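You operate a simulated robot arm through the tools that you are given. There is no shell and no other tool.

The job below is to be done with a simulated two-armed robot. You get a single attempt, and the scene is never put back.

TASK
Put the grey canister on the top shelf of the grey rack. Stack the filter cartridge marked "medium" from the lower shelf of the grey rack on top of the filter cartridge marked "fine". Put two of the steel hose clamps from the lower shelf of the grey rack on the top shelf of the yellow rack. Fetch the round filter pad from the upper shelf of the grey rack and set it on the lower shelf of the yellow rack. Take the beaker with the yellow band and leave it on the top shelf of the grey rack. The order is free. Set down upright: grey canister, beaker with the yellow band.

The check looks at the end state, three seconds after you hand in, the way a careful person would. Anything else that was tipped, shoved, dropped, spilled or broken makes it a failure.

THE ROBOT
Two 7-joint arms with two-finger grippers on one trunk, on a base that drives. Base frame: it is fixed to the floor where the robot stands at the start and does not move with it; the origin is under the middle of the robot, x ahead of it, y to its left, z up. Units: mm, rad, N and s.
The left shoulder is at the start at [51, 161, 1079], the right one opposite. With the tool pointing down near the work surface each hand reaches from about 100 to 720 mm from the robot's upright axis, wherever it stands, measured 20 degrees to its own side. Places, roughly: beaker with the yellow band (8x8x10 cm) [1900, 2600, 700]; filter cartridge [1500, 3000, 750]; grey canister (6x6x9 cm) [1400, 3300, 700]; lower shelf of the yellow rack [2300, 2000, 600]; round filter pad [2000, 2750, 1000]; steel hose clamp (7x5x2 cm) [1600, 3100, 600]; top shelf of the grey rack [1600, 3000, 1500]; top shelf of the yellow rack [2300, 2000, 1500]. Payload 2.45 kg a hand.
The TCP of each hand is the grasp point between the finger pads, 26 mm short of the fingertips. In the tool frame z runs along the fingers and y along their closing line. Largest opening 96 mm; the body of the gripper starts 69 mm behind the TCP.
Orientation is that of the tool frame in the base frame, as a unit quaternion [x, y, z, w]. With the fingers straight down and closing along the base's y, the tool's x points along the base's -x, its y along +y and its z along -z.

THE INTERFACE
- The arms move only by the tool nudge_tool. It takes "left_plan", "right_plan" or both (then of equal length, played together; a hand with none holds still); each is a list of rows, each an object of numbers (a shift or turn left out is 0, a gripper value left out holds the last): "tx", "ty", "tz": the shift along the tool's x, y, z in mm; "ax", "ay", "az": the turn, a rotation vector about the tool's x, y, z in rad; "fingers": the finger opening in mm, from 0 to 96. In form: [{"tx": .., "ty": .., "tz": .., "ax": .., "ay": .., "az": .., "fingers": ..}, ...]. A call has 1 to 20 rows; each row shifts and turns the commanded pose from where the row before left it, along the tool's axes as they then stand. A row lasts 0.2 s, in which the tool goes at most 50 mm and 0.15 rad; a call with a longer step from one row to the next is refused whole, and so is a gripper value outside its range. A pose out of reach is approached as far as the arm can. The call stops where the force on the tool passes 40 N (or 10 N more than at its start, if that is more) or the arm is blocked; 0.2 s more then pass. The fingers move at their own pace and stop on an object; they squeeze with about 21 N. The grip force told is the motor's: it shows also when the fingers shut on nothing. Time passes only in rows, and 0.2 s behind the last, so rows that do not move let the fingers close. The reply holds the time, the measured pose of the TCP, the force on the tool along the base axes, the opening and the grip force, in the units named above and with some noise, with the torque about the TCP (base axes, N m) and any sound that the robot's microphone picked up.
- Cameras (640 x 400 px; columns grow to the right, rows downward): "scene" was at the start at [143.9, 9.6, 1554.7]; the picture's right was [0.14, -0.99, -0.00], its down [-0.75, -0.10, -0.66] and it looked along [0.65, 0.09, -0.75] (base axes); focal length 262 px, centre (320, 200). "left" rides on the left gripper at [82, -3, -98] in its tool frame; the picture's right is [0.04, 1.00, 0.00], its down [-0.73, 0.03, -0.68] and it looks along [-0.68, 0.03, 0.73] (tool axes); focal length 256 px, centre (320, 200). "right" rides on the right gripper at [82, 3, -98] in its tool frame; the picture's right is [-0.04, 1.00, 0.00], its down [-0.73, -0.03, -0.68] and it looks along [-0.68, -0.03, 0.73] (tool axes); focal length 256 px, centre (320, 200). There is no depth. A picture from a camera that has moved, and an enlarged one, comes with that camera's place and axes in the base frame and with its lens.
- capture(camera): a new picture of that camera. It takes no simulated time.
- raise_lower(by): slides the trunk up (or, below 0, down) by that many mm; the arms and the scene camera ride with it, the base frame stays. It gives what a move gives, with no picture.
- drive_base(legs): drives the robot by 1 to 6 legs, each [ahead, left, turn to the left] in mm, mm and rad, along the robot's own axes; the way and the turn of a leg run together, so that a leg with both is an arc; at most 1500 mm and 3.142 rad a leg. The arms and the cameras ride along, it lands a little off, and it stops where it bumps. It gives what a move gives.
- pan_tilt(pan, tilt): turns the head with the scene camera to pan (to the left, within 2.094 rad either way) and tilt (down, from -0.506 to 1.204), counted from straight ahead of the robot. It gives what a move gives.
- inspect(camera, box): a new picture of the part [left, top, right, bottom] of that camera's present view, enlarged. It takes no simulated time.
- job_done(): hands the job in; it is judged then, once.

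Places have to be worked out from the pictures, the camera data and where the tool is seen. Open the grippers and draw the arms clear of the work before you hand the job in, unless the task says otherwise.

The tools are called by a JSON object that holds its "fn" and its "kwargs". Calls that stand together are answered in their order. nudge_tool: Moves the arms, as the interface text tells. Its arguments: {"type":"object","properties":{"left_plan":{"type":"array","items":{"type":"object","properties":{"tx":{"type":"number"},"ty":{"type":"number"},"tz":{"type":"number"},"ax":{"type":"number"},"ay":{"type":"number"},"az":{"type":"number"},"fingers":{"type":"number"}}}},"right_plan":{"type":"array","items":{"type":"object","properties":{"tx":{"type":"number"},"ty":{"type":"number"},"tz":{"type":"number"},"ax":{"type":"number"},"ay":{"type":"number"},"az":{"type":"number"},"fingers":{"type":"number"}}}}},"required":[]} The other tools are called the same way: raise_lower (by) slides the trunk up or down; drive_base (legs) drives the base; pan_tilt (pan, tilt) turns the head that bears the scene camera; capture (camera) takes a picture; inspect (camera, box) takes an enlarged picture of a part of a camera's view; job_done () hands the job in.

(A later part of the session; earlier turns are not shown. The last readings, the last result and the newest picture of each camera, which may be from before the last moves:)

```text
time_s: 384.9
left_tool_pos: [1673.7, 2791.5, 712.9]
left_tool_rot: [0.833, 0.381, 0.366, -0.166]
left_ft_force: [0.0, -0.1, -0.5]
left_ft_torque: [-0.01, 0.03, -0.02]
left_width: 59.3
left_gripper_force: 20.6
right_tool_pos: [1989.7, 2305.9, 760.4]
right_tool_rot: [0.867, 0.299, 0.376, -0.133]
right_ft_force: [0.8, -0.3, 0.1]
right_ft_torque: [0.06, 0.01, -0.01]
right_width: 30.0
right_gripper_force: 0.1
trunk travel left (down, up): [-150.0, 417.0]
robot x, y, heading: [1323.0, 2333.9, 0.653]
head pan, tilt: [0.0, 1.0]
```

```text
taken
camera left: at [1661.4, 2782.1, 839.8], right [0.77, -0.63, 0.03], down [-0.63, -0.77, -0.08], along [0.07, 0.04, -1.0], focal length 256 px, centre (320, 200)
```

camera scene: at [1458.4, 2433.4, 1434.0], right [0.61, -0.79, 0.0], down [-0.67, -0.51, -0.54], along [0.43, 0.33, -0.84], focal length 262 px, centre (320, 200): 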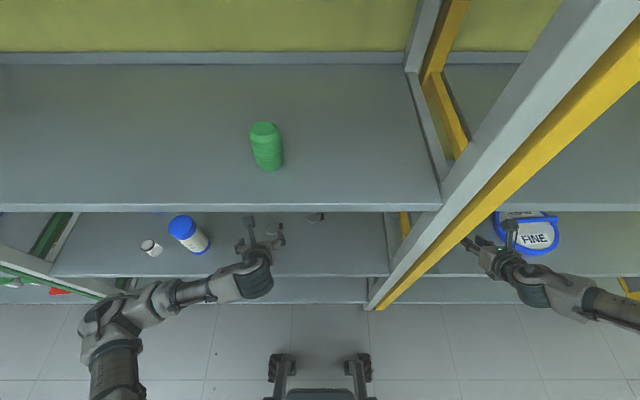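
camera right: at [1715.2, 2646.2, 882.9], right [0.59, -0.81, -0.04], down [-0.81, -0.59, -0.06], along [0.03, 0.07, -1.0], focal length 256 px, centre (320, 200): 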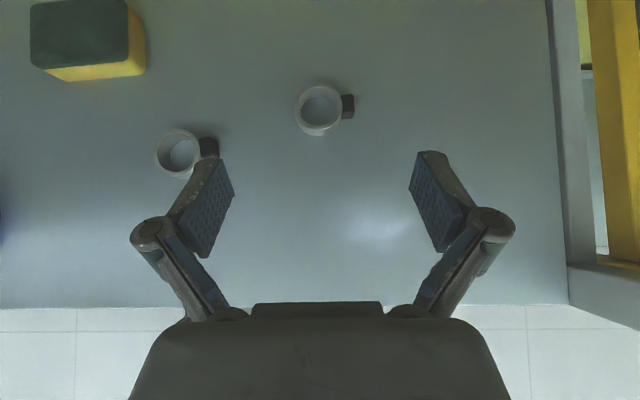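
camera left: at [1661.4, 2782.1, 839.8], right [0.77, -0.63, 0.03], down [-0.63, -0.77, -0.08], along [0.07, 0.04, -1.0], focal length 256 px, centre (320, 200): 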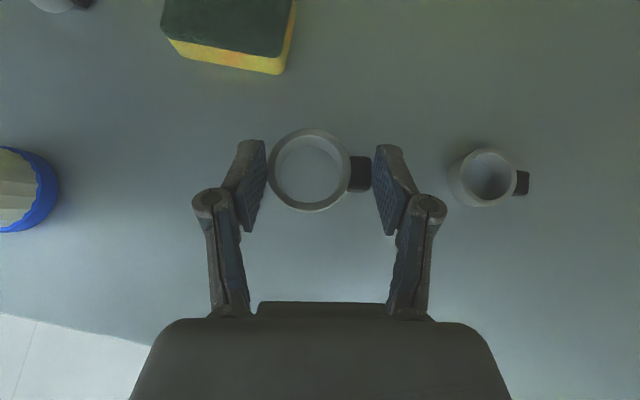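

Clamp A is held well. I'll back out and drive right to the yellow rack with the trunk low.

{"fn": "drive_base", "kwargs": {"legs": [[-340, 0, 0], [0, -848, 0.003]]}}

{"fn": "nudge_tool", "kwargs": {"left_plan": [{}, {}, {}, {}, {}, {}, {}, {}, {}, {}, {}, {}, {}, {}, {}]}}

{"fn": "capture", "kwargs": {"camera": "left"}}

{"fn": "capture", "kwargs": {"camera": "scene"}}

```text
time_s: 391.2
left_tool_pos: [1902.6, 1926.2, 712.5]
left_tool_rot: [0.833, 0.38, 0.366, -0.163]
left_ft_force: [-0.3, -0.4, -1.3]
left_ft_torque: [0.01, 0.02, -0.03]
left_width: 59.3
left_gripper_force: 21.6
right_tool_pos: [2215.6, 1436.8, 764.1]
right_tool_rot: [0.867, 0.298, 0.378, -0.13]
right_ft_force: [-0.8, 0.4, -0.3]
right_ft_torque: [0.04, 0.01, 0.03]
right_width: 30.2
right_gripper_force: 0.1
trunk travel left (down, up): [-150.0, 417.0]
robot x, y, heading: [1555.0, 1466.4, 0.655]
head pan, tilt: [0.0, 1.0]
```

```text
time_s: 394.4
left_tool_pos: [1902.0, 1920.9, 715.8]
left_tool_rot: [0.833, 0.38, 0.367, -0.166]
left_ft_force: [-0.1, 0.2, -0.1]
left_ft_torque: [0.01, 0.01, -0.01]
left_width: 59.0
left_gripper_force: 21.2
right_tool_pos: [2216.3, 1434.0, 765.2]
right_tool_rot: [0.867, 0.298, 0.378, -0.133]
right_ft_force: [-0.6, -0.1, -0.4]
right_ft_torque: [-0.02, -0.02, 0.0]
right_width: 29.7
right_gripper_force: 0.0
trunk travel left (down, up): [-150.0, 417.0]
robot x, y, heading: [1551.3, 1463.9, 0.652]
head pan, tilt: [0.0, 1.0]
```

```text
taken
camera left: at [1888.7, 1911.0, 841.7], right [0.77, -0.63, 0.03], down [-0.63, -0.77, -0.08], along [0.08, 0.04, -1.0], focal length 256 px, centre (320, 200)
```

left: 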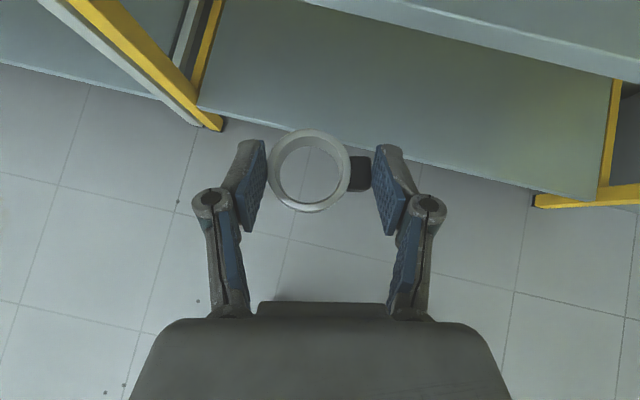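

```text
taken
camera scene: at [1733.7, 1599.8, 1434.0], right [0.6, -0.8, 0.0], down [-0.67, -0.51, -0.54], along [0.43, 0.33, -0.84], focal length 262 px, centre (320, 200)
```

scene: 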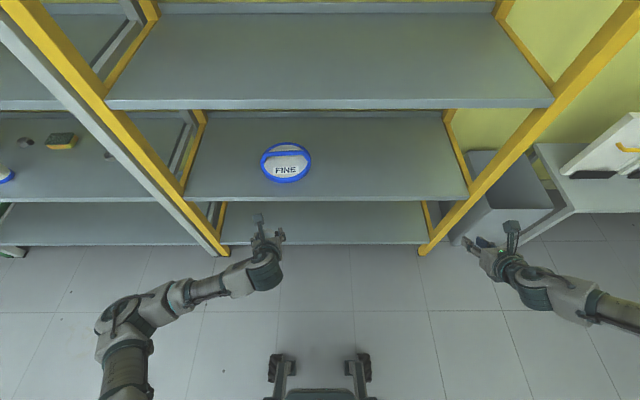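

At the yellow rack with the clamp secure. I'll raise the trunk (400 plus 17).

{"fn": "raise_lower", "kwargs": {"by": 400}}

{"fn": "raise_lower", "kwargs": {"by": 15}}

{"fn": "nudge_tool", "kwargs": {"left_plan": [{}, {}, {}]}}

```text
time_s: 398.2
left_tool_pos: [1902.4, 1922.4, 1115.5]
left_tool_rot: [0.833, 0.38, 0.367, -0.166]
left_ft_force: [-0.5, -0.7, -0.7]
left_ft_torque: [-0.03, -0.01, -0.01]
left_width: 59.4
left_gripper_force: 20.7
right_tool_pos: [2216.4, 1433.0, 1163.2]
right_tool_rot: [0.866, 0.298, 0.378, -0.132]
right_ft_force: [-0.3, 0.8, 0.2]
right_ft_torque: [0.01, 0.01, -0.03]
right_width: 30.1
right_gripper_force: 0.0
trunk travel left (down, up): [-550.0, 17.0]
robot x, y, heading: [1547.3, 1462.8, 0.648]
head pan, tilt: [0.0, 1.0]
```

```text
time_s: 398.9
left_tool_pos: [1903.0, 1920.7, 1130.8]
left_tool_rot: [0.833, 0.381, 0.367, -0.166]
left_ft_force: [0.1, -0.1, -0.3]
left_ft_torque: [-0.03, 0.03, -0.01]
left_width: 59.2
left_gripper_force: 21.2
right_tool_pos: [2217.2, 1432.6, 1179.4]
right_tool_rot: [0.867, 0.298, 0.378, -0.132]
right_ft_force: [0.8, -0.3, 0.8]
right_ft_torque: [0.02, 0.0, -0.02]
right_width: 30.1
right_gripper_force: 0.0
trunk travel left (down, up): [-565.0, 2.0]
robot x, y, heading: [1546.0, 1463.5, 0.648]
head pan, tilt: [0.0, 1.0]
```

```text
time_s: 399.7
left_tool_pos: [1902.8, 1920.8, 1130.9]
left_tool_rot: [0.833, 0.38, 0.366, -0.165]
left_ft_force: [-0.2, 0.2, 0.2]
left_ft_torque: [0.01, 0.0, 0.0]
left_width: 59.2
left_gripper_force: 20.9
right_tool_pos: [2216.9, 1433.0, 1178.6]
right_tool_rot: [0.867, 0.298, 0.377, -0.133]
right_ft_force: [-0.3, -0.2, 0.4]
right_ft_torque: [-0.01, 0.02, 0.01]
right_width: 30.0
right_gripper_force: 0.0
trunk travel left (down, up): [-565.0, 2.0]
robot x, y, heading: [1550.0, 1464.9, 0.647]
head pan, tilt: [0.0, 1.0]
```

Steady. I'll raise the arm in two smooth stages to just above top-shelf height, pulling back a little.

{"fn": "nudge_tool", "kwargs": {"left_plan": [{"tx": 6.8, "ty": -0.34, "tz": -8.8}, {"tx": 13.5, "ty": -0.68, "tz": -17.5}, {"tx": 16.9, "ty": -0.85, "tz": -21.9}, {"tx": 16.9, "ty": -0.85, "tz": -21.9}, {"tx": 16.9, "ty": -0.85, "tz": -21.9}, {"tx": 16.9, "ty": -0.85, "tz": -21.9}, {"tx": 16.9, "ty": -0.85, "tz": -21.9}, {"tx": 13.5, "ty": -0.68, "tz": -17.5}, {"tx": 6.8, "ty": -0.34, "tz": -8.8}, {}]}}

{"fn": "nudge_tool", "kwargs": {"left_plan": [{"tx": 6.8, "ty": -0.34, "tz": -8.8}, {"tx": 13.5, "ty": -0.68, "tz": -17.5}, {"tx": 16.9, "ty": -0.85, "tz": -21.9}, {"tx": 16.9, "ty": -0.85, "tz": -21.9}, {"tx": 16.9, "ty": -0.85, "tz": -21.9}, {"tx": 16.9, "ty": -0.85, "tz": -21.9}, {"tx": 16.9, "ty": -0.85, "tz": -21.9}, {"tx": 13.5, "ty": -0.68, "tz": -17.5}, {"tx": 6.8, "ty": -0.34, "tz": -8.8}, {}]}}

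{"fn": "capture", "kwargs": {"camera": "scene"}}

{"fn": "capture", "kwargs": {"camera": "left"}}

```text
time_s: 401.9
left_tool_pos: [1875.2, 1899.3, 1331.4]
left_tool_rot: [0.832, 0.38, 0.367, -0.165]
left_ft_force: [0.5, -0.3, 0.4]
left_ft_torque: [0.02, 0.01, -0.01]
left_width: 59.3
left_gripper_force: 20.9
right_tool_pos: [2216.4, 1433.6, 1178.7]
right_tool_rot: [0.867, 0.297, 0.378, -0.133]
right_ft_force: [0.5, -0.1, -0.7]
right_ft_torque: [0.03, 0.01, -0.01]
right_width: 30.0
right_gripper_force: 0.0
trunk travel left (down, up): [-565.0, 2.0]
robot x, y, heading: [1553.0, 1465.1, 0.651]
head pan, tilt: [0.0, 1.0]
```

```text
time_s: 404.1
left_tool_pos: [1846.8, 1876.5, 1535.0]
left_tool_rot: [0.833, 0.38, 0.367, -0.165]
left_ft_force: [-0.2, -0.4, -0.8]
left_ft_torque: [0.0, 0.03, 0.03]
left_width: 59.3
left_gripper_force: 21.1
right_tool_pos: [2216.6, 1433.3, 1179.3]
right_tool_rot: [0.867, 0.297, 0.378, -0.132]
right_ft_force: [-0.1, 0.0, -0.5]
right_ft_torque: [-0.01, 0.01, 0.0]
right_width: 30.3
right_gripper_force: 0.0
trunk travel left (down, up): [-565.0, 2.0]
robot x, y, heading: [1551.1, 1468.1, 0.652]
head pan, tilt: [0.0, 1.0]
```

```text
taken
camera scene: at [1597.6, 1495.6, 1859.8], right [0.6, -0.8, 0.0], down [-0.67, -0.51, -0.54], along [0.43, 0.33, -0.84], focal length 262 px, centre (320, 200)
```

scene: 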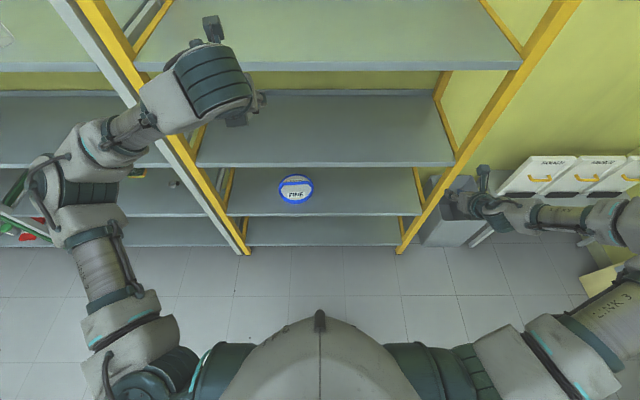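

```text
taken
camera left: at [1833.3, 1866.7, 1660.8], right [0.77, -0.63, 0.03], down [-0.63, -0.77, -0.08], along [0.08, 0.04, -1.0], focal length 256 px, centre (320, 200)
```

left: 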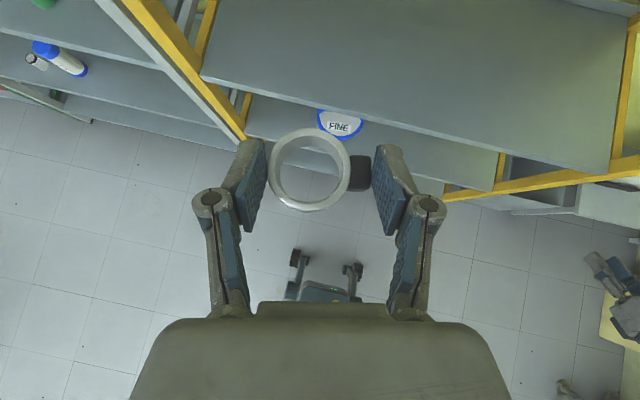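

The left elbow is in line with the posts from here, so I need to stand further right. I'll lower the trunk, bring the right hand inboard, shift right 190 mm, and settle.

{"fn": "raise_lower", "kwargs": {"by": -330}}

{"fn": "nudge_tool", "kwargs": {"right_plan": [{"ty": -12}, {"ty": -20}, {"ty": -20}, {"ty": -20}, {"ty": -20}, {"ty": -20}, {"ty": -20}, {"ty": -20}, {"ty": -12}, {"ty": -8}, {}]}}

{"fn": "drive_base", "kwargs": {"legs": [[0, -190, 0.002]]}}

{"fn": "nudge_tool", "kwargs": {"left_plan": [{}, {}, {}, {}, {}, {}, {}, {}, {}, {}, {}, {}, {}, {}, {}, {}, {}, {}, {}, {}]}}

{"fn": "nudge_tool", "kwargs": {"left_plan": [{}, {}, {}]}}

```text
time_s: 407.3
left_tool_pos: [1845.7, 1877.5, 1205.1]
left_tool_rot: [0.833, 0.38, 0.367, -0.165]
left_ft_force: [-1.0, -1.1, -0.6]
left_ft_torque: [-0.01, -0.01, -0.03]
left_width: 59.3
left_gripper_force: 20.1
right_tool_pos: [2215.5, 1432.1, 850.3]
right_tool_rot: [0.866, 0.299, 0.378, -0.134]
right_ft_force: [0.3, 0.3, 0.2]
right_ft_torque: [0.01, -0.02, 0.0]
right_width: 29.9
right_gripper_force: 0.0
trunk travel left (down, up): [-235.0, 332.0]
robot x, y, heading: [1552.6, 1466.2, 0.647]
head pan, tilt: [0.0, 1.0]
```

```text
time_s: 409.7
left_tool_pos: [1845.3, 1879.1, 1205.0]
left_tool_rot: [0.832, 0.38, 0.367, -0.166]
left_ft_force: [-1.0, 0.2, -0.6]
left_ft_torque: [0.0, -0.03, -0.02]
left_width: 59.1
left_gripper_force: 20.8
right_tool_pos: [2109.0, 1568.5, 849.7]
right_tool_rot: [0.867, 0.298, 0.377, -0.133]
right_ft_force: [-1.3, 0.6, 0.4]
right_ft_torque: [0.02, 0.0, 0.01]
right_width: 30.0
right_gripper_force: 0.0
trunk travel left (down, up): [-235.0, 332.0]
robot x, y, heading: [1553.5, 1462.8, 0.646]
head pan, tilt: [0.0, 1.0]
```

```text
time_s: 411.3
left_tool_pos: [1956.9, 1731.2, 1203.5]
left_tool_rot: [0.832, 0.382, 0.367, -0.165]
left_ft_force: [-0.5, -0.8, -0.3]
left_ft_torque: [0.02, 0.03, -0.02]
left_width: 59.3
left_gripper_force: 21.2
right_tool_pos: [2221.9, 1422.0, 849.9]
right_tool_rot: [0.866, 0.3, 0.378, -0.132]
right_ft_force: [0.0, 0.5, -1.1]
right_ft_torque: [-0.04, -0.01, -0.02]
right_width: 30.1
right_gripper_force: 0.1
trunk travel left (down, up): [-235.0, 332.0]
robot x, y, heading: [1663.6, 1316.8, 0.647]
head pan, tilt: [0.0, 1.0]
```

```text
time_s: 415.5
left_tool_pos: [1954.0, 1727.9, 1205.0]
left_tool_rot: [0.832, 0.382, 0.368, -0.165]
left_ft_force: [-0.2, 0.3, 0.1]
left_ft_torque: [-0.02, -0.04, -0.03]
left_width: 59.2
left_gripper_force: 21.2
right_tool_pos: [2220.7, 1421.2, 852.3]
right_tool_rot: [0.866, 0.299, 0.379, -0.133]
right_ft_force: [-0.5, 0.5, 0.4]
right_ft_torque: [0.0, 0.0, -0.01]
right_width: 29.9
right_gripper_force: 0.1
trunk travel left (down, up): [-235.0, 332.0]
robot x, y, heading: [1664.7, 1315.1, 0.653]
head pan, tilt: [0.0, 1.0]
```

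```text
time_s: 416.3
left_tool_pos: [1955.3, 1726.9, 1204.6]
left_tool_rot: [0.831, 0.381, 0.369, -0.166]
left_ft_force: [-1.9, -0.1, -0.3]
left_ft_torque: [-0.01, -0.01, -0.03]
left_width: 59.4
left_gripper_force: 21.0
right_tool_pos: [2222.0, 1419.8, 851.1]
right_tool_rot: [0.866, 0.299, 0.379, -0.133]
right_ft_force: [-0.9, 0.2, -0.1]
right_ft_torque: [0.0, -0.02, 0.03]
right_width: 30.2
right_gripper_force: 0.1
trunk travel left (down, up): [-235.0, 332.0]
robot x, y, heading: [1668.1, 1315.5, 0.652]
head pan, tilt: [0.0, 1.0]
```

Settled. I'll raise the trunk again and then drive straight in 300 mm.

{"fn": "raise_lower", "kwargs": {"by": 330}}

{"fn": "drive_base", "kwargs": {"legs": [[160, 0, 0]]}}

{"fn": "nudge_tool", "kwargs": {"left_plan": [{}, {}, {}, {}]}}

{"fn": "capture", "kwargs": {"camera": "scene"}}

{"fn": "capture", "kwargs": {"camera": "left"}}

```text
time_s: 419.5
left_tool_pos: [1959.2, 1722.4, 1535.8]
left_tool_rot: [0.832, 0.379, 0.368, -0.167]
left_ft_force: [-0.6, -0.1, -0.3]
left_ft_torque: [0.01, 0.01, 0.04]
left_width: 59.4
left_gripper_force: 21.0
right_tool_pos: [2224.5, 1415.8, 1180.5]
right_tool_rot: [0.866, 0.298, 0.378, -0.135]
right_ft_force: [0.4, 0.2, -0.2]
right_ft_torque: [-0.03, 0.01, 0.01]
right_width: 29.8
right_gripper_force: 0.1
trunk travel left (down, up): [-565.0, 2.0]
robot x, y, heading: [1664.4, 1308.4, 0.654]
head pan, tilt: [0.0, 1.0]
```

```text
time_s: 420.9
left_tool_pos: [2081.4, 1816.9, 1538.2]
left_tool_rot: [0.831, 0.381, 0.369, -0.169]
left_ft_force: [-0.2, 0.0, -0.4]
left_ft_torque: [-0.01, 0.02, -0.02]
left_width: 59.3
left_gripper_force: 21.0
right_tool_pos: [2347.1, 1513.1, 1181.1]
right_tool_rot: [0.865, 0.299, 0.379, -0.137]
right_ft_force: [-0.6, 0.7, -1.4]
right_ft_torque: [0.03, 0.0, 0.0]
right_width: 29.8
right_gripper_force: 0.0
trunk travel left (down, up): [-565.0, 2.0]
robot x, y, heading: [1794.3, 1413.1, 0.653]
head pan, tilt: [0.0, 1.0]
```

```text
time_s: 421.9
left_tool_pos: [2085.1, 1819.3, 1537.0]
left_tool_rot: [0.83, 0.382, 0.368, -0.17]
left_ft_force: [-0.3, -0.1, -0.4]
left_ft_torque: [0.01, 0.0, 0.02]
left_width: 59.4
left_gripper_force: 20.6
right_tool_pos: [2349.4, 1513.1, 1180.7]
right_tool_rot: [0.866, 0.299, 0.378, -0.136]
right_ft_force: [-0.4, -0.3, -0.2]
right_ft_torque: [0.02, -0.02, 0.01]
right_width: 30.1
right_gripper_force: 0.1
trunk travel left (down, up): [-565.0, 2.0]
robot x, y, heading: [1794.1, 1410.6, 0.652]
head pan, tilt: [0.0, 1.0]
```

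```text
taken
camera scene: at [1839.1, 1445.4, 1859.7], right [0.61, -0.79, 0.0], down [-0.67, -0.51, -0.54], along [0.43, 0.33, -0.84], focal length 262 px, centre (320, 200)
```

scene: 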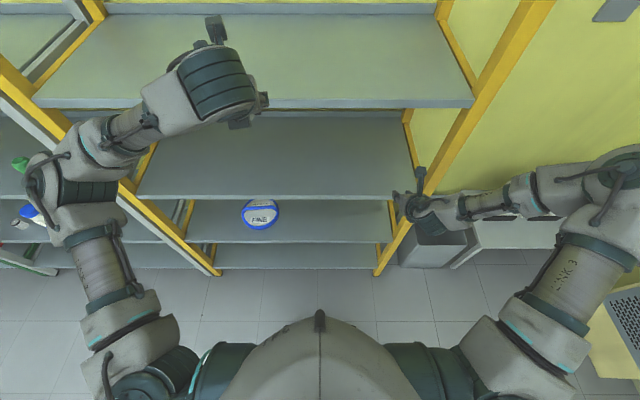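

```text
taken
camera left: at [2070.7, 1807.9, 1662.9], right [0.78, -0.63, 0.03], down [-0.63, -0.77, -0.09], along [0.08, 0.05, -1.0], focal length 256 px, centre (320, 200)
```

left: 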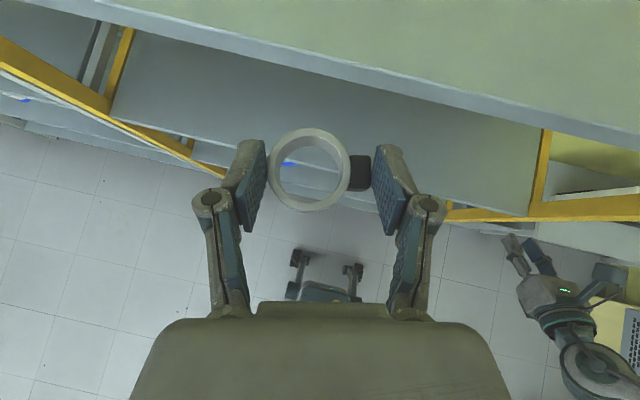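

The elbow now lies inside the yellow span. I'll drive another 125 mm in and check.

{"fn": "drive_base", "kwargs": {"legs": [[125, 0, 0]]}}

{"fn": "nudge_tool", "kwargs": {"left_plan": [{}, {}, {}, {}, {}]}}

{"fn": "capture", "kwargs": {"camera": "scene"}}

{"fn": "capture", "kwargs": {"camera": "left"}}

```text
time_s: 423.2
left_tool_pos: [2175.5, 1888.1, 1540.4]
left_tool_rot: [0.83, 0.381, 0.37, -0.171]
left_ft_force: [0.5, -0.1, 0.6]
left_ft_torque: [0.02, 0.03, 0.02]
left_width: 59.1
left_gripper_force: 20.8
right_tool_pos: [2442.1, 1583.3, 1182.5]
right_tool_rot: [0.865, 0.297, 0.381, -0.137]
right_ft_force: [0.5, -0.1, -0.9]
right_ft_torque: [0.01, -0.05, 0.01]
right_width: 29.8
right_gripper_force: 0.0
trunk travel left (down, up): [-565.0, 2.0]
robot x, y, heading: [1890.4, 1490.2, 0.652]
head pan, tilt: [0.0, 1.0]
```

```text
time_s: 424.4
left_tool_pos: [2178.6, 1892.3, 1538.0]
left_tool_rot: [0.831, 0.38, 0.37, -0.169]
left_ft_force: [0.7, -0.7, -0.4]
left_ft_torque: [-0.02, -0.01, 0.02]
left_width: 59.0
left_gripper_force: 21.5
right_tool_pos: [2444.3, 1586.1, 1183.0]
right_tool_rot: [0.866, 0.297, 0.379, -0.135]
right_ft_force: [-0.3, -0.1, -0.3]
right_ft_torque: [0.06, -0.02, 0.04]
right_width: 29.8
right_gripper_force: 0.0
trunk travel left (down, up): [-565.0, 2.0]
robot x, y, heading: [1889.9, 1486.2, 0.658]
head pan, tilt: [0.0, 1.0]
```

```text
taken
camera scene: at [1934.8, 1518.4, 1859.8], right [0.61, -0.79, 0.0], down [-0.67, -0.51, -0.54], along [0.43, 0.33, -0.84], focal length 262 px, centre (320, 200)
```

scene: 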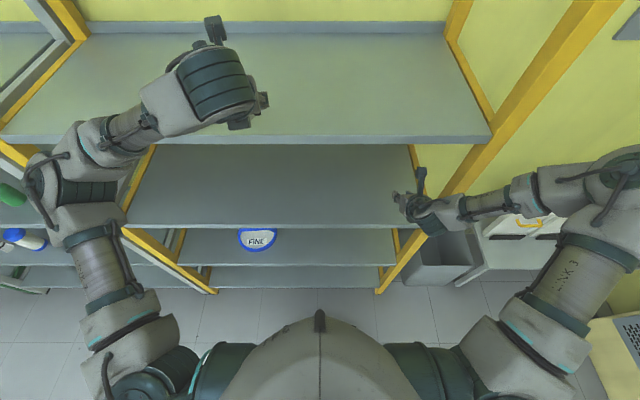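

```text
taken
camera left: at [2164.7, 1879.3, 1664.8], right [0.77, -0.63, 0.03], down [-0.63, -0.77, -0.09], along [0.08, 0.05, -1.0], focal length 256 px, centre (320, 200)
```

left: 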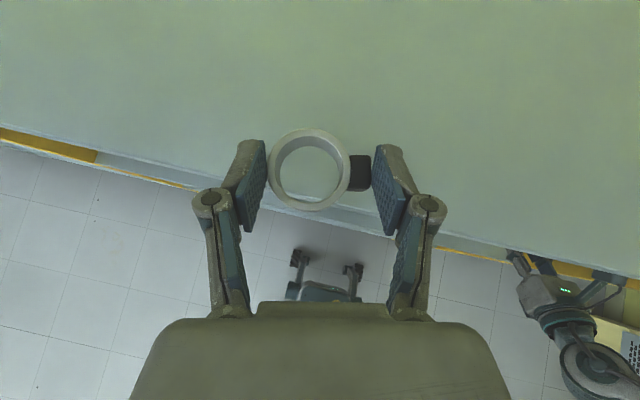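

The hand is at the shelf's front edge. I'll extend 95 mm inward, then lower 33 mm.

{"fn": "nudge_tool", "kwargs": {"left_plan": [{"tx": 4, "ty": 1.2, "tz": 4.3}, {"tx": 8, "ty": 2.4, "tz": 8.7}, {"tx": 8, "ty": 2.4, "tz": 8.7}, {"tx": 8, "ty": 2.4, "tz": 8.7}, {"tx": 8, "ty": 2.4, "tz": 8.7}, {"tx": 8, "ty": 2.4, "tz": 8.7}, {"tx": 8, "ty": 2.4, "tz": 8.7}, {"tx": 7, "ty": 2.1, "tz": 7.6}, {"tx": 4, "ty": 1.2, "tz": 4.3}, {}, {}]}}

{"fn": "nudge_tool", "kwargs": {"left_plan": [{"tx": -3, "tz": 2.8}, {"tx": -5, "tz": 4.6}, {"tx": -5, "tz": 4.6}, {"tx": -5, "tz": 4.6}, {"tx": -4, "tz": 3.7}, {"tx": -2, "tz": 1.85}, {}, {}]}}

{"fn": "capture", "kwargs": {"camera": "left"}}

```text
time_s: 426.8
left_tool_pos: [2253.6, 1950.0, 1538.5]
left_tool_rot: [0.831, 0.381, 0.369, -0.169]
left_ft_force: [0.9, 0.5, -0.6]
left_ft_torque: [0.04, -0.01, 0.0]
left_width: 59.0
left_gripper_force: 20.6
right_tool_pos: [2445.7, 1586.7, 1181.8]
right_tool_rot: [0.865, 0.298, 0.379, -0.136]
right_ft_force: [0.3, 0.4, 0.6]
right_ft_torque: [0.01, 0.02, 0.0]
right_width: 30.1
right_gripper_force: 0.0
trunk travel left (down, up): [-565.0, 2.0]
robot x, y, heading: [1893.8, 1483.4, 0.652]
head pan, tilt: [0.0, 1.0]
```

```text
time_s: 428.6
left_tool_pos: [2253.3, 1950.0, 1505.8]
left_tool_rot: [0.831, 0.38, 0.369, -0.169]
left_ft_force: [0.1, 0.0, -1.1]
left_ft_torque: [0.0, 0.0, 0.01]
left_width: 59.0
left_gripper_force: 20.6
right_tool_pos: [2445.9, 1586.0, 1182.1]
right_tool_rot: [0.865, 0.298, 0.379, -0.137]
right_ft_force: [0.2, 0.1, 0.4]
right_ft_torque: [0.0, -0.04, -0.01]
right_width: 29.8
right_gripper_force: 0.1
trunk travel left (down, up): [-565.0, 2.0]
robot x, y, heading: [1888.2, 1487.8, 0.655]
head pan, tilt: [0.0, 1.0]
```

```text
taken
camera left: at [2241.1, 1939.0, 1632.3], right [0.77, -0.63, 0.03], down [-0.63, -0.77, -0.09], along [0.08, 0.05, -1.0], focal length 256 px, centre (320, 200)
```

left: 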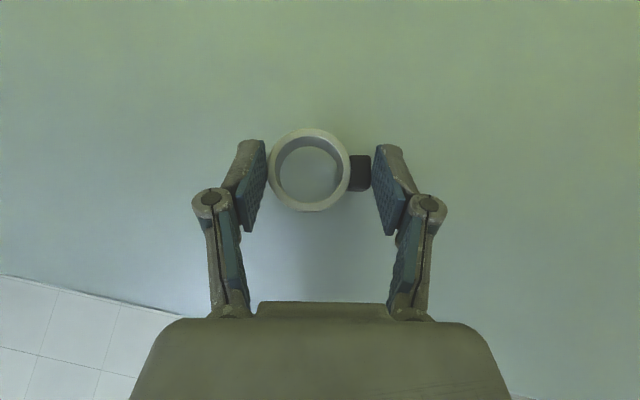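

About 11 mm above the shelf. I'll lower in small steps to contact.

{"fn": "nudge_tool", "kwargs": {"left_plan": [{"tx": -2, "tz": 1.85}, {"tx": -2, "tz": 1.85}, {"tx": -2, "tz": 1.85}, {}]}}

{"fn": "nudge_tool", "kwargs": {"left_plan": [{"tx": -1, "tz": 0.93}, {"tx": -0.8, "tz": 0.74}, {}]}}

```text
time_s: 429.6
left_tool_pos: [2255.6, 1950.7, 1497.8]
left_tool_rot: [0.831, 0.38, 0.369, -0.169]
left_ft_force: [0.1, 0.1, -0.9]
left_ft_torque: [0.01, 0.02, -0.01]
left_width: 59.3
left_gripper_force: 20.9
right_tool_pos: [2445.5, 1586.6, 1182.3]
right_tool_rot: [0.865, 0.299, 0.379, -0.137]
right_ft_force: [-0.2, -0.6, 0.6]
right_ft_torque: [-0.02, 0.03, 0.01]
right_width: 30.0
right_gripper_force: 0.1
trunk travel left (down, up): [-565.0, 2.0]
robot x, y, heading: [1890.8, 1485.7, 0.655]
head pan, tilt: [0.0, 1.0]
```

```text
time_s: 430.4
left_tool_pos: [2254.8, 1950.5, 1495.2]
left_tool_rot: [0.831, 0.38, 0.369, -0.169]
left_ft_force: [0.4, -0.9, -1.0]
left_ft_torque: [0.01, 0.0, 0.0]
left_width: 59.1
left_gripper_force: 21.1
right_tool_pos: [2445.4, 1586.3, 1182.9]
right_tool_rot: [0.865, 0.298, 0.379, -0.136]
right_ft_force: [0.1, -0.3, -0.2]
right_ft_torque: [-0.01, 0.01, -0.01]
right_width: 29.9
right_gripper_force: 0.0
trunk travel left (down, up): [-565.0, 2.0]
robot x, y, heading: [1893.2, 1480.4, 0.656]
head pan, tilt: [0.0, 1.0]
```

{"fn": "nudge_tool", "kwargs": {"left_plan": [{"tx": -0.7, "tz": 0.65}, {"tx": -0.7, "tz": 0.65}, {}]}}

{"fn": "nudge_tool", "kwargs": {"left_plan": [{"tx": -0.6, "tz": 0.56}, {}]}}

```text
time_s: 431.2
left_tool_pos: [2254.1, 1951.0, 1494.8]
left_tool_rot: [0.83, 0.381, 0.371, -0.169]
left_ft_force: [2.7, 4.7, 14.5]
left_ft_torque: [0.04, 0.07, -0.02]
left_width: 59.2
left_gripper_force: 21.3
right_tool_pos: [2445.2, 1586.0, 1182.6]
right_tool_rot: [0.865, 0.298, 0.379, -0.136]
right_ft_force: [-0.2, 0.9, 0.4]
right_ft_torque: [0.03, 0.02, 0.0]
right_width: 29.7
right_gripper_force: 0.1
trunk travel left (down, up): [-565.0, 2.0]
robot x, y, heading: [1895.0, 1486.6, 0.653]
head pan, tilt: [0.0, 1.0]
```

```text
time_s: 431.8
left_tool_pos: [2253.8, 1950.9, 1494.4]
left_tool_rot: [0.83, 0.382, 0.369, -0.17]
left_ft_force: [1.2, 3.1, 15.8]
left_ft_torque: [0.14, -0.1, 0.02]
left_width: 59.2
left_gripper_force: 20.7
right_tool_pos: [2444.4, 1586.5, 1182.3]
right_tool_rot: [0.865, 0.298, 0.379, -0.136]
right_ft_force: [0.8, -0.1, -0.6]
right_ft_torque: [0.0, 0.02, -0.01]
right_width: 29.8
right_gripper_force: 0.0
trunk travel left (down, up): [-565.0, 2.0]
robot x, y, heading: [1887.5, 1483.6, 0.651]
head pan, tilt: [0.0, 1.0]
```

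Seated on the shelf. I'll relieve slightly, open, and lift the hand straight up.

{"fn": "nudge_tool", "kwargs": {"left_plan": [{"tx": 0.7, "tz": -0.65}, {"fingers": 66}, {"fingers": 76}, {"fingers": 92}, {}, {}]}}

{"fn": "nudge_tool", "kwargs": {"left_plan": [{"tx": 4, "tz": -3.7}, {"tx": 7, "tz": -6.5}, {"tx": 8, "tz": -7.4}, {"tx": 8, "tz": -7.4}, {"tx": 7, "tz": -6.5}, {"tx": 4, "tz": -3.7}, {}]}}

{"fn": "capture", "kwargs": {"camera": "left"}}

```text
time_s: 433.2
left_tool_pos: [2255.0, 1949.4, 1493.8]
left_tool_rot: [0.831, 0.38, 0.37, -0.169]
left_ft_force: [0.7, 0.6, -0.4]
left_ft_torque: [-0.03, 0.02, 0.0]
left_width: 92.0
left_gripper_force: 0.0
right_tool_pos: [2445.4, 1586.5, 1183.1]
right_tool_rot: [0.865, 0.298, 0.379, -0.136]
right_ft_force: [0.2, 0.1, 0.3]
right_ft_torque: [-0.02, -0.01, 0.02]
right_width: 29.9
right_gripper_force: 0.0
trunk travel left (down, up): [-565.0, 2.0]
robot x, y, heading: [1893.8, 1487.0, 0.655]
head pan, tilt: [0.0, 1.0]
```

```text
time_s: 434.8
left_tool_pos: [2255.8, 1949.9, 1545.4]
left_tool_rot: [0.83, 0.381, 0.369, -0.17]
left_ft_force: [-0.2, -0.2, 1.0]
left_ft_torque: [0.0, 0.0, -0.02]
left_width: 91.8
left_gripper_force: 0.0
right_tool_pos: [2445.1, 1587.0, 1181.1]
right_tool_rot: [0.866, 0.297, 0.379, -0.135]
right_ft_force: [-0.5, 0.1, -0.1]
right_ft_torque: [-0.01, 0.01, -0.01]
right_width: 29.9
right_gripper_force: 0.0
trunk travel left (down, up): [-565.0, 2.0]
robot x, y, heading: [1888.2, 1486.1, 0.657]
head pan, tilt: [0.0, 1.0]
```

```text
taken
camera left: at [2240.8, 1938.5, 1671.9], right [0.77, -0.63, 0.03], down [-0.63, -0.77, -0.09], along [0.08, 0.05, -1.0], focal length 256 px, centre (320, 200)
```

left: 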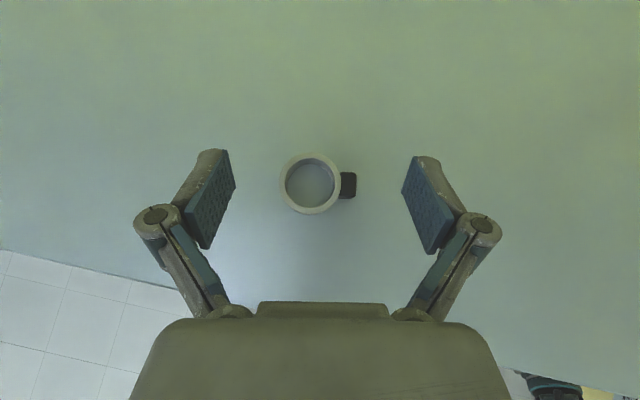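

Clamp A stands on the yellow top shelf. I'll back out and lower the trunk and arm for the second clamp.

{"fn": "drive_base", "kwargs": {"legs": [[-300, 0, 0]]}}

{"fn": "raise_lower", "kwargs": {"by": -400}}

{"fn": "nudge_tool", "kwargs": {"left_plan": [{"tx": -10, "tz": 9}, {"tx": -20, "tz": 18}, {"tx": -22, "tz": 20}, {"tx": -22, "tz": 20}, {"tx": -22, "tz": 20}, {"tx": -22, "tz": 20}, {"tx": -22, "tz": 20}, {"tx": -22, "tz": 20}, {"tx": -22, "tz": 20}, {"tx": -22, "tz": 20}, {"tx": -22, "tz": 20}, {"tx": -22, "tz": 20}, {"tx": -22, "tz": 20}, {"tx": -20, "tz": 18}, {"tx": -10, "tz": 9}, {}]}}

{"fn": "raise_lower", "kwargs": {"by": -15}}

{"fn": "capture", "kwargs": {"camera": "scene"}}

```text
time_s: 436.9
left_tool_pos: [2015.0, 1771.8, 1545.2]
left_tool_rot: [0.83, 0.385, 0.367, -0.171]
left_ft_force: [-0.1, -0.3, 0.3]
left_ft_torque: [0.01, 0.01, -0.03]
left_width: 92.2
left_gripper_force: 0.1
right_tool_pos: [2207.6, 1409.8, 1180.1]
right_tool_rot: [0.865, 0.301, 0.378, -0.137]
right_ft_force: [-0.6, -0.4, 0.6]
right_ft_torque: [0.02, 0.05, 0.01]
right_width: 30.0
right_gripper_force: 0.1
trunk travel left (down, up): [-565.0, 2.0]
robot x, y, heading: [1649.3, 1301.2, 0.665]
head pan, tilt: [0.0, 1.0]
```

```text
time_s: 440.7
left_tool_pos: [2008.5, 1764.1, 1149.0]
left_tool_rot: [0.828, 0.384, 0.37, -0.172]
left_ft_force: [0.0, -0.6, 0.0]
left_ft_torque: [0.03, -0.02, -0.01]
left_width: 92.1
left_gripper_force: 0.0
right_tool_pos: [2202.9, 1403.3, 783.9]
right_tool_rot: [0.863, 0.302, 0.38, -0.138]
right_ft_force: [-0.8, 0.3, 1.0]
right_ft_torque: [0.0, -0.01, 0.0]
right_width: 30.0
right_gripper_force: 0.2
trunk travel left (down, up): [-165.0, 402.0]
robot x, y, heading: [1652.3, 1300.1, 0.663]
head pan, tilt: [0.0, 1.0]
```

```text
time_s: 444.1
left_tool_pos: [2009.8, 1767.2, 738.3]
left_tool_rot: [0.828, 0.385, 0.37, -0.171]
left_ft_force: [-0.5, -1.1, 0.7]
left_ft_torque: [-0.02, -0.01, -0.01]
left_width: 92.0
left_gripper_force: 0.2
right_tool_pos: [2202.9, 1404.3, 784.1]
right_tool_rot: [0.863, 0.302, 0.38, -0.139]
right_ft_force: [-0.6, 0.3, -0.4]
right_ft_torque: [0.02, -0.02, 0.04]
right_width: 29.7
right_gripper_force: 0.0
trunk travel left (down, up): [-165.0, 402.0]
robot x, y, heading: [1655.8, 1301.5, 0.664]
head pan, tilt: [0.0, 1.0]
```

```text
time_s: 444.7
left_tool_pos: [2009.0, 1766.9, 727.5]
left_tool_rot: [0.828, 0.384, 0.37, -0.171]
left_ft_force: [1.4, 0.0, 0.6]
left_ft_torque: [-0.01, 0.01, 0.02]
left_width: 91.8
left_gripper_force: 0.0
right_tool_pos: [2202.5, 1403.6, 769.7]
right_tool_rot: [0.863, 0.302, 0.381, -0.139]
right_ft_force: [-0.3, -0.5, 0.0]
right_ft_torque: [-0.01, -0.03, -0.01]
right_width: 30.1
right_gripper_force: 0.0
trunk travel left (down, up): [-150.0, 417.0]
robot x, y, heading: [1655.6, 1300.0, 0.667]
head pan, tilt: [0.0, 1.0]
```

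```text
taken
camera scene: at [1831.2, 1440.1, 1434.2], right [0.62, -0.79, 0.0], down [-0.67, -0.52, -0.54], along [0.42, 0.33, -0.84], focal length 262 px, centre (320, 200)
```

scene: 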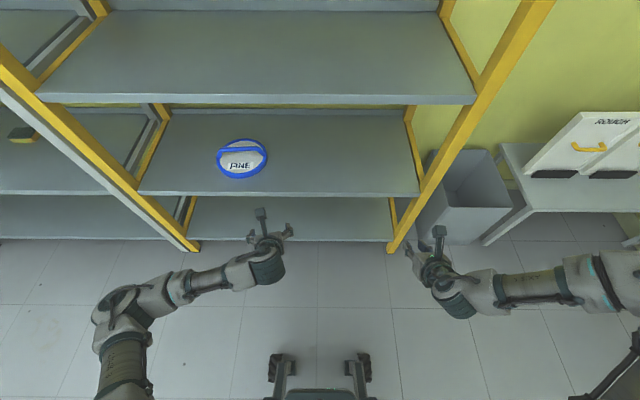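

I'll move the right hand 90 mm outboard so it clears the yellow post later, then drive left 900 mm to clamp B and settle.

{"fn": "nudge_tool", "kwargs": {"right_plan": [{"ty": 12}, {"ty": 20}, {"ty": 20}, {"ty": 20}, {"ty": 12}, {"ty": 6}, {}]}}

{"fn": "drive_base", "kwargs": {"legs": [[0, 901, -0.011]]}}

{"fn": "nudge_tool", "kwargs": {"left_plan": [{}, {}, {}, {}, {}, {}, {}, {}, {}, {}, {}, {}, {}, {}, {}]}}

{"fn": "capture", "kwargs": {"camera": "scene"}}

```text
time_s: 446.3
left_tool_pos: [2011.2, 1766.8, 724.7]
left_tool_rot: [0.828, 0.384, 0.37, -0.171]
left_ft_force: [0.3, 0.6, 0.5]
left_ft_torque: [-0.02, 0.02, 0.05]
left_width: 92.1
left_gripper_force: 0.1
right_tool_pos: [2260.5, 1333.3, 768.5]
right_tool_rot: [0.864, 0.301, 0.38, -0.138]
right_ft_force: [-0.2, 0.4, -0.2]
right_ft_torque: [0.02, -0.02, -0.01]
right_width: 29.9
right_gripper_force: 0.0
trunk travel left (down, up): [-150.0, 417.0]
robot x, y, heading: [1650.0, 1300.2, 0.661]
head pan, tilt: [0.0, 1.0]
```

```text
time_s: 451.1
left_tool_pos: [1452.2, 2488.7, 724.4]
left_tool_rot: [0.83, 0.381, 0.37, -0.171]
left_ft_force: [0.5, 0.2, 0.6]
left_ft_torque: [-0.04, 0.02, -0.02]
left_width: 92.2
left_gripper_force: 0.1
right_tool_pos: [1698.2, 2054.1, 767.0]
right_tool_rot: [0.865, 0.298, 0.38, -0.136]
right_ft_force: [-0.2, -0.3, 0.9]
right_ft_torque: [-0.02, 0.01, -0.02]
right_width: 30.3
right_gripper_force: 0.1
trunk travel left (down, up): [-150.0, 417.0]
robot x, y, heading: [1094.7, 2029.2, 0.65]
head pan, tilt: [0.0, 1.0]
```

```text
time_s: 454.3
left_tool_pos: [1449.6, 2487.4, 728.0]
left_tool_rot: [0.829, 0.381, 0.371, -0.17]
left_ft_force: [0.4, -0.4, -0.3]
left_ft_torque: [0.0, -0.01, 0.01]
left_width: 92.0
left_gripper_force: 0.1
right_tool_pos: [1696.0, 2053.3, 770.3]
right_tool_rot: [0.864, 0.298, 0.383, -0.137]
right_ft_force: [-0.4, -0.4, 0.2]
right_ft_torque: [0.04, 0.02, -0.01]
right_width: 29.9
right_gripper_force: 0.0
trunk travel left (down, up): [-150.0, 417.0]
robot x, y, heading: [1092.6, 2026.1, 0.65]
head pan, tilt: [0.0, 1.0]
```

```text
taken
camera scene: at [1271.8, 2163.6, 1434.0], right [0.61, -0.79, 0.0], down [-0.67, -0.51, -0.54], along [0.42, 0.33, -0.84], focal length 262 px, centre (320, 200)
```

scene: 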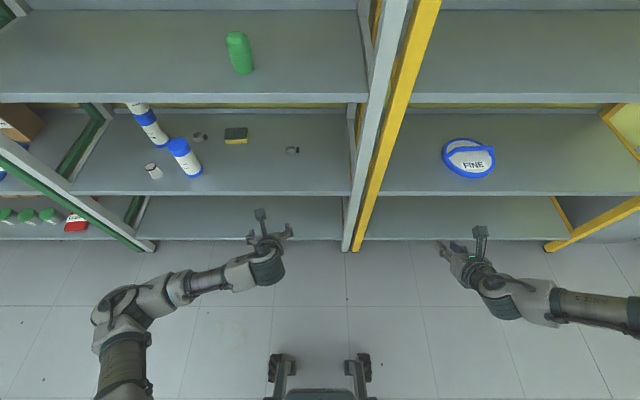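

Clamp B is ahead. I'll drive in 340 mm and look with the wrist camera.

{"fn": "drive_base", "kwargs": {"legs": [[340, 0, 0.003]]}}

{"fn": "nudge_tool", "kwargs": {"left_plan": [{}, {}, {}, {}, {}]}}

{"fn": "capture", "kwargs": {"camera": "left"}}

{"fn": "capture", "kwargs": {"camera": "scene"}}

```text
time_s: 456.6
left_tool_pos: [1717.2, 2699.6, 727.1]
left_tool_rot: [0.828, 0.384, 0.371, -0.171]
left_ft_force: [0.5, 0.5, 0.0]
left_ft_torque: [-0.01, 0.04, 0.06]
left_width: 92.1
left_gripper_force: 0.0
right_tool_pos: [1967.3, 2267.1, 769.4]
right_tool_rot: [0.863, 0.301, 0.381, -0.139]
right_ft_force: [0.6, -1.1, 0.2]
right_ft_torque: [-0.01, -0.03, -0.03]
right_width: 29.9
right_gripper_force: 0.0
trunk travel left (down, up): [-150.0, 417.0]
robot x, y, heading: [1362.4, 2236.3, 0.658]
head pan, tilt: [0.0, 1.0]
```

```text
time_s: 457.8
left_tool_pos: [1716.3, 2698.9, 729.3]
left_tool_rot: [0.828, 0.383, 0.373, -0.171]
left_ft_force: [-1.4, -1.0, 0.5]
left_ft_torque: [-0.01, -0.01, -0.04]
left_width: 92.1
left_gripper_force: 0.1
right_tool_pos: [1964.4, 2266.5, 771.5]
right_tool_rot: [0.862, 0.301, 0.383, -0.139]
right_ft_force: [-0.8, -0.2, 0.3]
right_ft_torque: [0.04, 0.03, -0.01]
right_width: 29.9
right_gripper_force: 0.0
trunk travel left (down, up): [-150.0, 417.0]
robot x, y, heading: [1363.7, 2235.0, 0.664]
head pan, tilt: [0.0, 1.0]
```

```text
taken
camera left: at [1700.6, 2686.0, 855.4], right [0.78, -0.63, 0.03], down [-0.62, -0.78, -0.1], along [0.09, 0.06, -0.99], focal length 256 px, centre (320, 200)
```

left: 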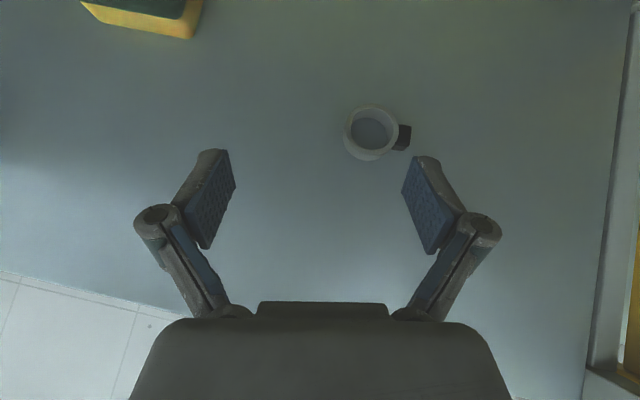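

```text
taken
camera scene: at [1541.8, 2374.6, 1434.0], right [0.61, -0.79, 0.0], down [-0.67, -0.52, -0.54], along [0.42, 0.33, -0.84], focal length 262 px, centre (320, 200)
```

scene: 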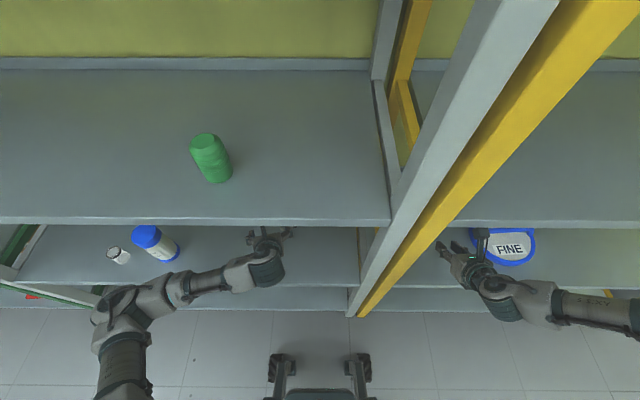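

I'll zoom in on clamp B to measure its orientation.

{"fn": "inspect", "kwargs": {"camera": "left", "box": [310, 80, 450, 180]}}

```text
4.00 times, centred on (380, 130) of left
camera zoom: at [1700.6, 2686.0, 855.4], right [0.78, -0.63, 0.03], down [-0.62, -0.78, -0.1], along [0.09, 0.06, -0.99], focal length 1024 px, centre (80, 480)
```

zoom: 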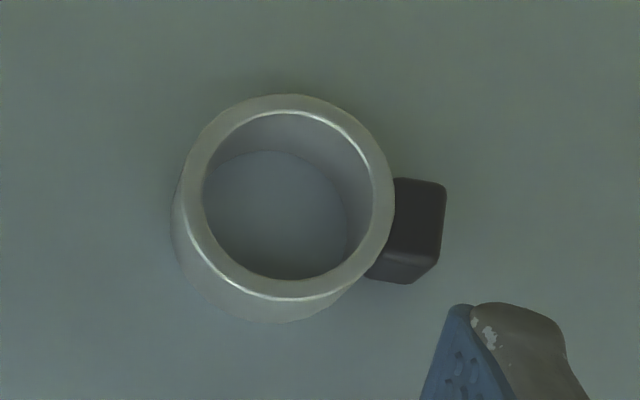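

Clamp B's axis needs about 0.12 rad less yaw. I'll rotate the hand, drive 45 mm closer, and check again.

{"fn": "nudge_tool", "kwargs": {"left_plan": [{"ax": -0.0898, "az": 0.0798, "fingers": 96}, {}, {}]}}

{"fn": "drive_base", "kwargs": {"legs": [[45, 0, -0.004]]}}

{"fn": "nudge_tool", "kwargs": {"left_plan": [{}, {}, {}, {}]}}

{"fn": "capture", "kwargs": {"camera": "left"}}

```text
time_s: 458.6
left_tool_pos: [1715.4, 2699.2, 729.9]
left_tool_rot: [0.849, 0.333, 0.382, -0.149]
left_ft_force: [-0.2, 0.5, 0.7]
left_ft_torque: [-0.02, 0.0, 0.0]
left_width: 95.9
left_gripper_force: 0.0
right_tool_pos: [1964.2, 2265.6, 771.6]
right_tool_rot: [0.862, 0.3, 0.383, -0.139]
right_ft_force: [0.8, 0.0, -0.9]
right_ft_torque: [-0.01, -0.01, -0.02]
right_width: 29.9
right_gripper_force: 0.0
trunk travel left (down, up): [-150.0, 417.0]
robot x, y, heading: [1363.5, 2236.8, 0.663]
head pan, tilt: [0.0, 1.0]
```

```text
time_s: 459.5
left_tool_pos: [1751.3, 2725.3, 729.9]
left_tool_rot: [0.849, 0.332, 0.382, -0.149]
left_ft_force: [0.5, 0.4, 0.5]
left_ft_torque: [0.0, -0.05, 0.01]
left_width: 96.0
left_gripper_force: 0.0
right_tool_pos: [2000.6, 2290.5, 771.8]
right_tool_rot: [0.863, 0.3, 0.383, -0.139]
right_ft_force: [-0.3, 0.1, -0.6]
right_ft_torque: [0.01, -0.02, 0.03]
right_width: 29.8
right_gripper_force: 0.1
trunk travel left (down, up): [-150.0, 417.0]
robot x, y, heading: [1395.3, 2263.1, 0.657]
head pan, tilt: [0.0, 1.0]
```

```text
time_s: 460.5
left_tool_pos: [1749.7, 2722.7, 733.1]
left_tool_rot: [0.849, 0.331, 0.385, -0.149]
left_ft_force: [-0.1, -0.1, 0.2]
left_ft_torque: [-0.01, -0.02, 0.01]
left_width: 96.0
left_gripper_force: 0.0
right_tool_pos: [1998.3, 2288.2, 773.2]
right_tool_rot: [0.862, 0.298, 0.385, -0.139]
right_ft_force: [0.3, 0.3, -0.4]
right_ft_torque: [0.02, -0.04, 0.0]
right_width: 30.2
right_gripper_force: 0.0
trunk travel left (down, up): [-150.0, 417.0]
robot x, y, heading: [1395.3, 2264.6, 0.657]
head pan, tilt: [0.0, 1.0]
```

```text
taken
camera left: at [1733.0, 2711.7, 857.2], right [0.7, -0.72, 0.03], down [-0.71, -0.7, -0.1], along [0.1, 0.05, -0.99], focal length 256 px, centre (320, 200)
```

left: 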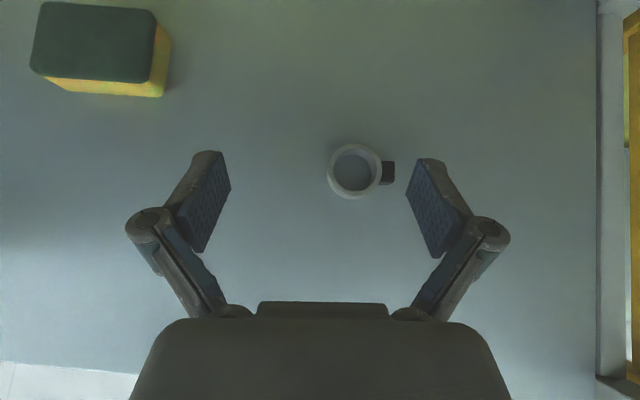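

The axis is aligned now. I'll centre over it (20 ahead, 39 right) and descend 61 mm.

{"fn": "nudge_tool", "kwargs": {"left_plan": [{"tx": 4.4, "ty": 13, "tz": 5}, {"tx": 4.4, "ty": 13, "tz": 5}, {"tx": 4.4, "ty": 13, "tz": 5}, {}, {"tx": -7, "tz": 6.2}, {"tx": -10, "tz": 8.8}, {"tx": -10, "tz": 8.8}, {"tx": -10, "tz": 8.8}, {"tx": -6, "tz": 5.3}, {"tx": -3, "tz": 2.6}, {}, {}]}}

{"fn": "capture", "kwargs": {"camera": "left"}}

```text
time_s: 463.1
left_tool_pos: [1789.4, 2706.3, 671.5]
left_tool_rot: [0.848, 0.331, 0.385, -0.149]
left_ft_force: [0.2, -0.4, -0.4]
left_ft_torque: [0.01, 0.01, 0.0]
left_width: 96.1
left_gripper_force: 0.1
right_tool_pos: [1997.8, 2289.0, 774.0]
right_tool_rot: [0.862, 0.298, 0.385, -0.139]
right_ft_force: [-0.4, -0.1, -0.2]
right_ft_torque: [-0.01, 0.0, 0.02]
right_width: 30.0
right_gripper_force: 0.0
trunk travel left (down, up): [-150.0, 417.0]
robot x, y, heading: [1394.5, 2262.7, 0.663]
head pan, tilt: [0.0, 1.0]
```

```text
taken
camera left: at [1774.1, 2696.3, 796.1], right [0.7, -0.72, 0.03], down [-0.71, -0.7, -0.1], along [0.1, 0.05, -0.99], focal length 256 px, centre (320, 200)
```

left: 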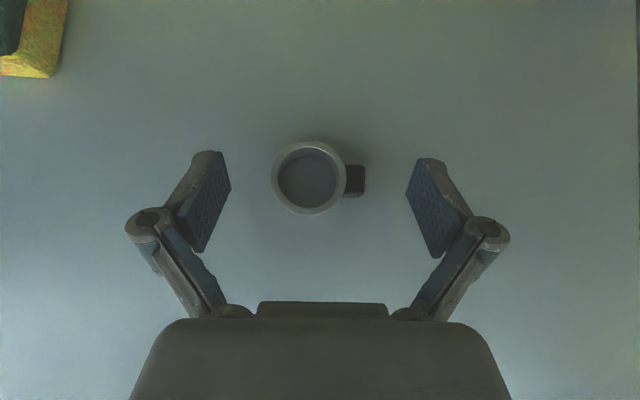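

This matches the view I had for clamp A. I'll lower 16.5 mm and close.

{"fn": "nudge_tool", "kwargs": {"left_plan": [{"tx": -4.2, "tz": 3.7}, {"tx": -4.2, "tz": 3.7}, {"tx": -4, "tz": 3.5}, {}]}}

{"fn": "nudge_tool", "kwargs": {"left_plan": [{"fingers": 70}, {"fingers": 40}, {}, {}, {}]}}

{"fn": "nudge_tool", "kwargs": {"left_plan": [{"tx": 2.2, "tz": -2}, {"tx": 4.4, "tz": -3.9}, {"tx": 5.9, "tz": -5.2}, {"tx": 5.9, "tz": -5.2}, {"tx": 5.9, "tz": -5.2}, {"tx": 5.9, "tz": -5.2}, {"tx": 5.9, "tz": -5.2}, {"tx": 4.4, "tz": -3.9}, {"tx": 3, "tz": -2.6}, {}, {}]}}

{"fn": "capture", "kwargs": {"camera": "left"}}

```text
time_s: 464.1
left_tool_pos: [1790.5, 2706.6, 653.3]
left_tool_rot: [0.849, 0.331, 0.385, -0.148]
left_ft_force: [0.4, -0.4, -0.1]
left_ft_torque: [0.0, -0.02, 0.01]
left_width: 95.9
left_gripper_force: 0.1
right_tool_pos: [1997.0, 2288.7, 772.8]
right_tool_rot: [0.862, 0.298, 0.385, -0.139]
right_ft_force: [0.2, -0.4, 0.3]
right_ft_torque: [-0.02, 0.01, 0.01]
right_width: 30.0
right_gripper_force: 0.1
trunk travel left (down, up): [-150.0, 417.0]
robot x, y, heading: [1391.4, 2260.9, 0.655]
head pan, tilt: [0.0, 1.0]
```

```text
time_s: 465.3
left_tool_pos: [1790.4, 2706.8, 654.8]
left_tool_rot: [0.848, 0.331, 0.385, -0.149]
left_ft_force: [0.5, 0.5, -0.4]
left_ft_torque: [-0.02, 0.01, 0.02]
left_width: 59.1
left_gripper_force: 21.0
right_tool_pos: [1997.8, 2288.0, 772.6]
right_tool_rot: [0.862, 0.299, 0.385, -0.14]
right_ft_force: [0.1, -0.2, -0.4]
right_ft_torque: [-0.03, 0.0, 0.03]
right_width: 30.0
right_gripper_force: 0.1
trunk travel left (down, up): [-150.0, 417.0]
robot x, y, heading: [1395.2, 2262.0, 0.658]
head pan, tilt: [0.0, 1.0]
```

```text
time_s: 467.7
left_tool_pos: [1790.6, 2708.0, 712.9]
left_tool_rot: [0.849, 0.331, 0.384, -0.149]
left_ft_force: [0.7, 0.0, -0.3]
left_ft_torque: [-0.01, 0.04, 0.02]
left_width: 59.1
left_gripper_force: 21.0
right_tool_pos: [1997.8, 2289.3, 773.1]
right_tool_rot: [0.863, 0.298, 0.384, -0.138]
right_ft_force: [0.0, 0.1, 0.2]
right_ft_torque: [0.0, 0.02, 0.03]
right_width: 29.9
right_gripper_force: 0.1
trunk travel left (down, up): [-150.0, 417.0]
robot x, y, heading: [1394.7, 2265.4, 0.659]
head pan, tilt: [0.0, 1.0]
```

```text
taken
camera left: at [1773.8, 2696.6, 838.2], right [0.7, -0.72, 0.03], down [-0.71, -0.7, -0.1], along [0.1, 0.05, -0.99], focal length 256 px, centre (320, 200)
```

left: 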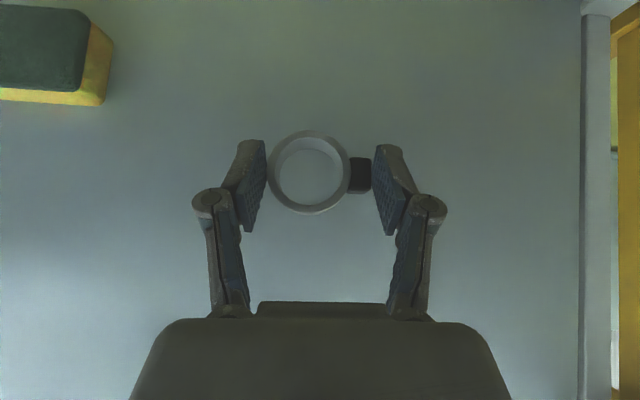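

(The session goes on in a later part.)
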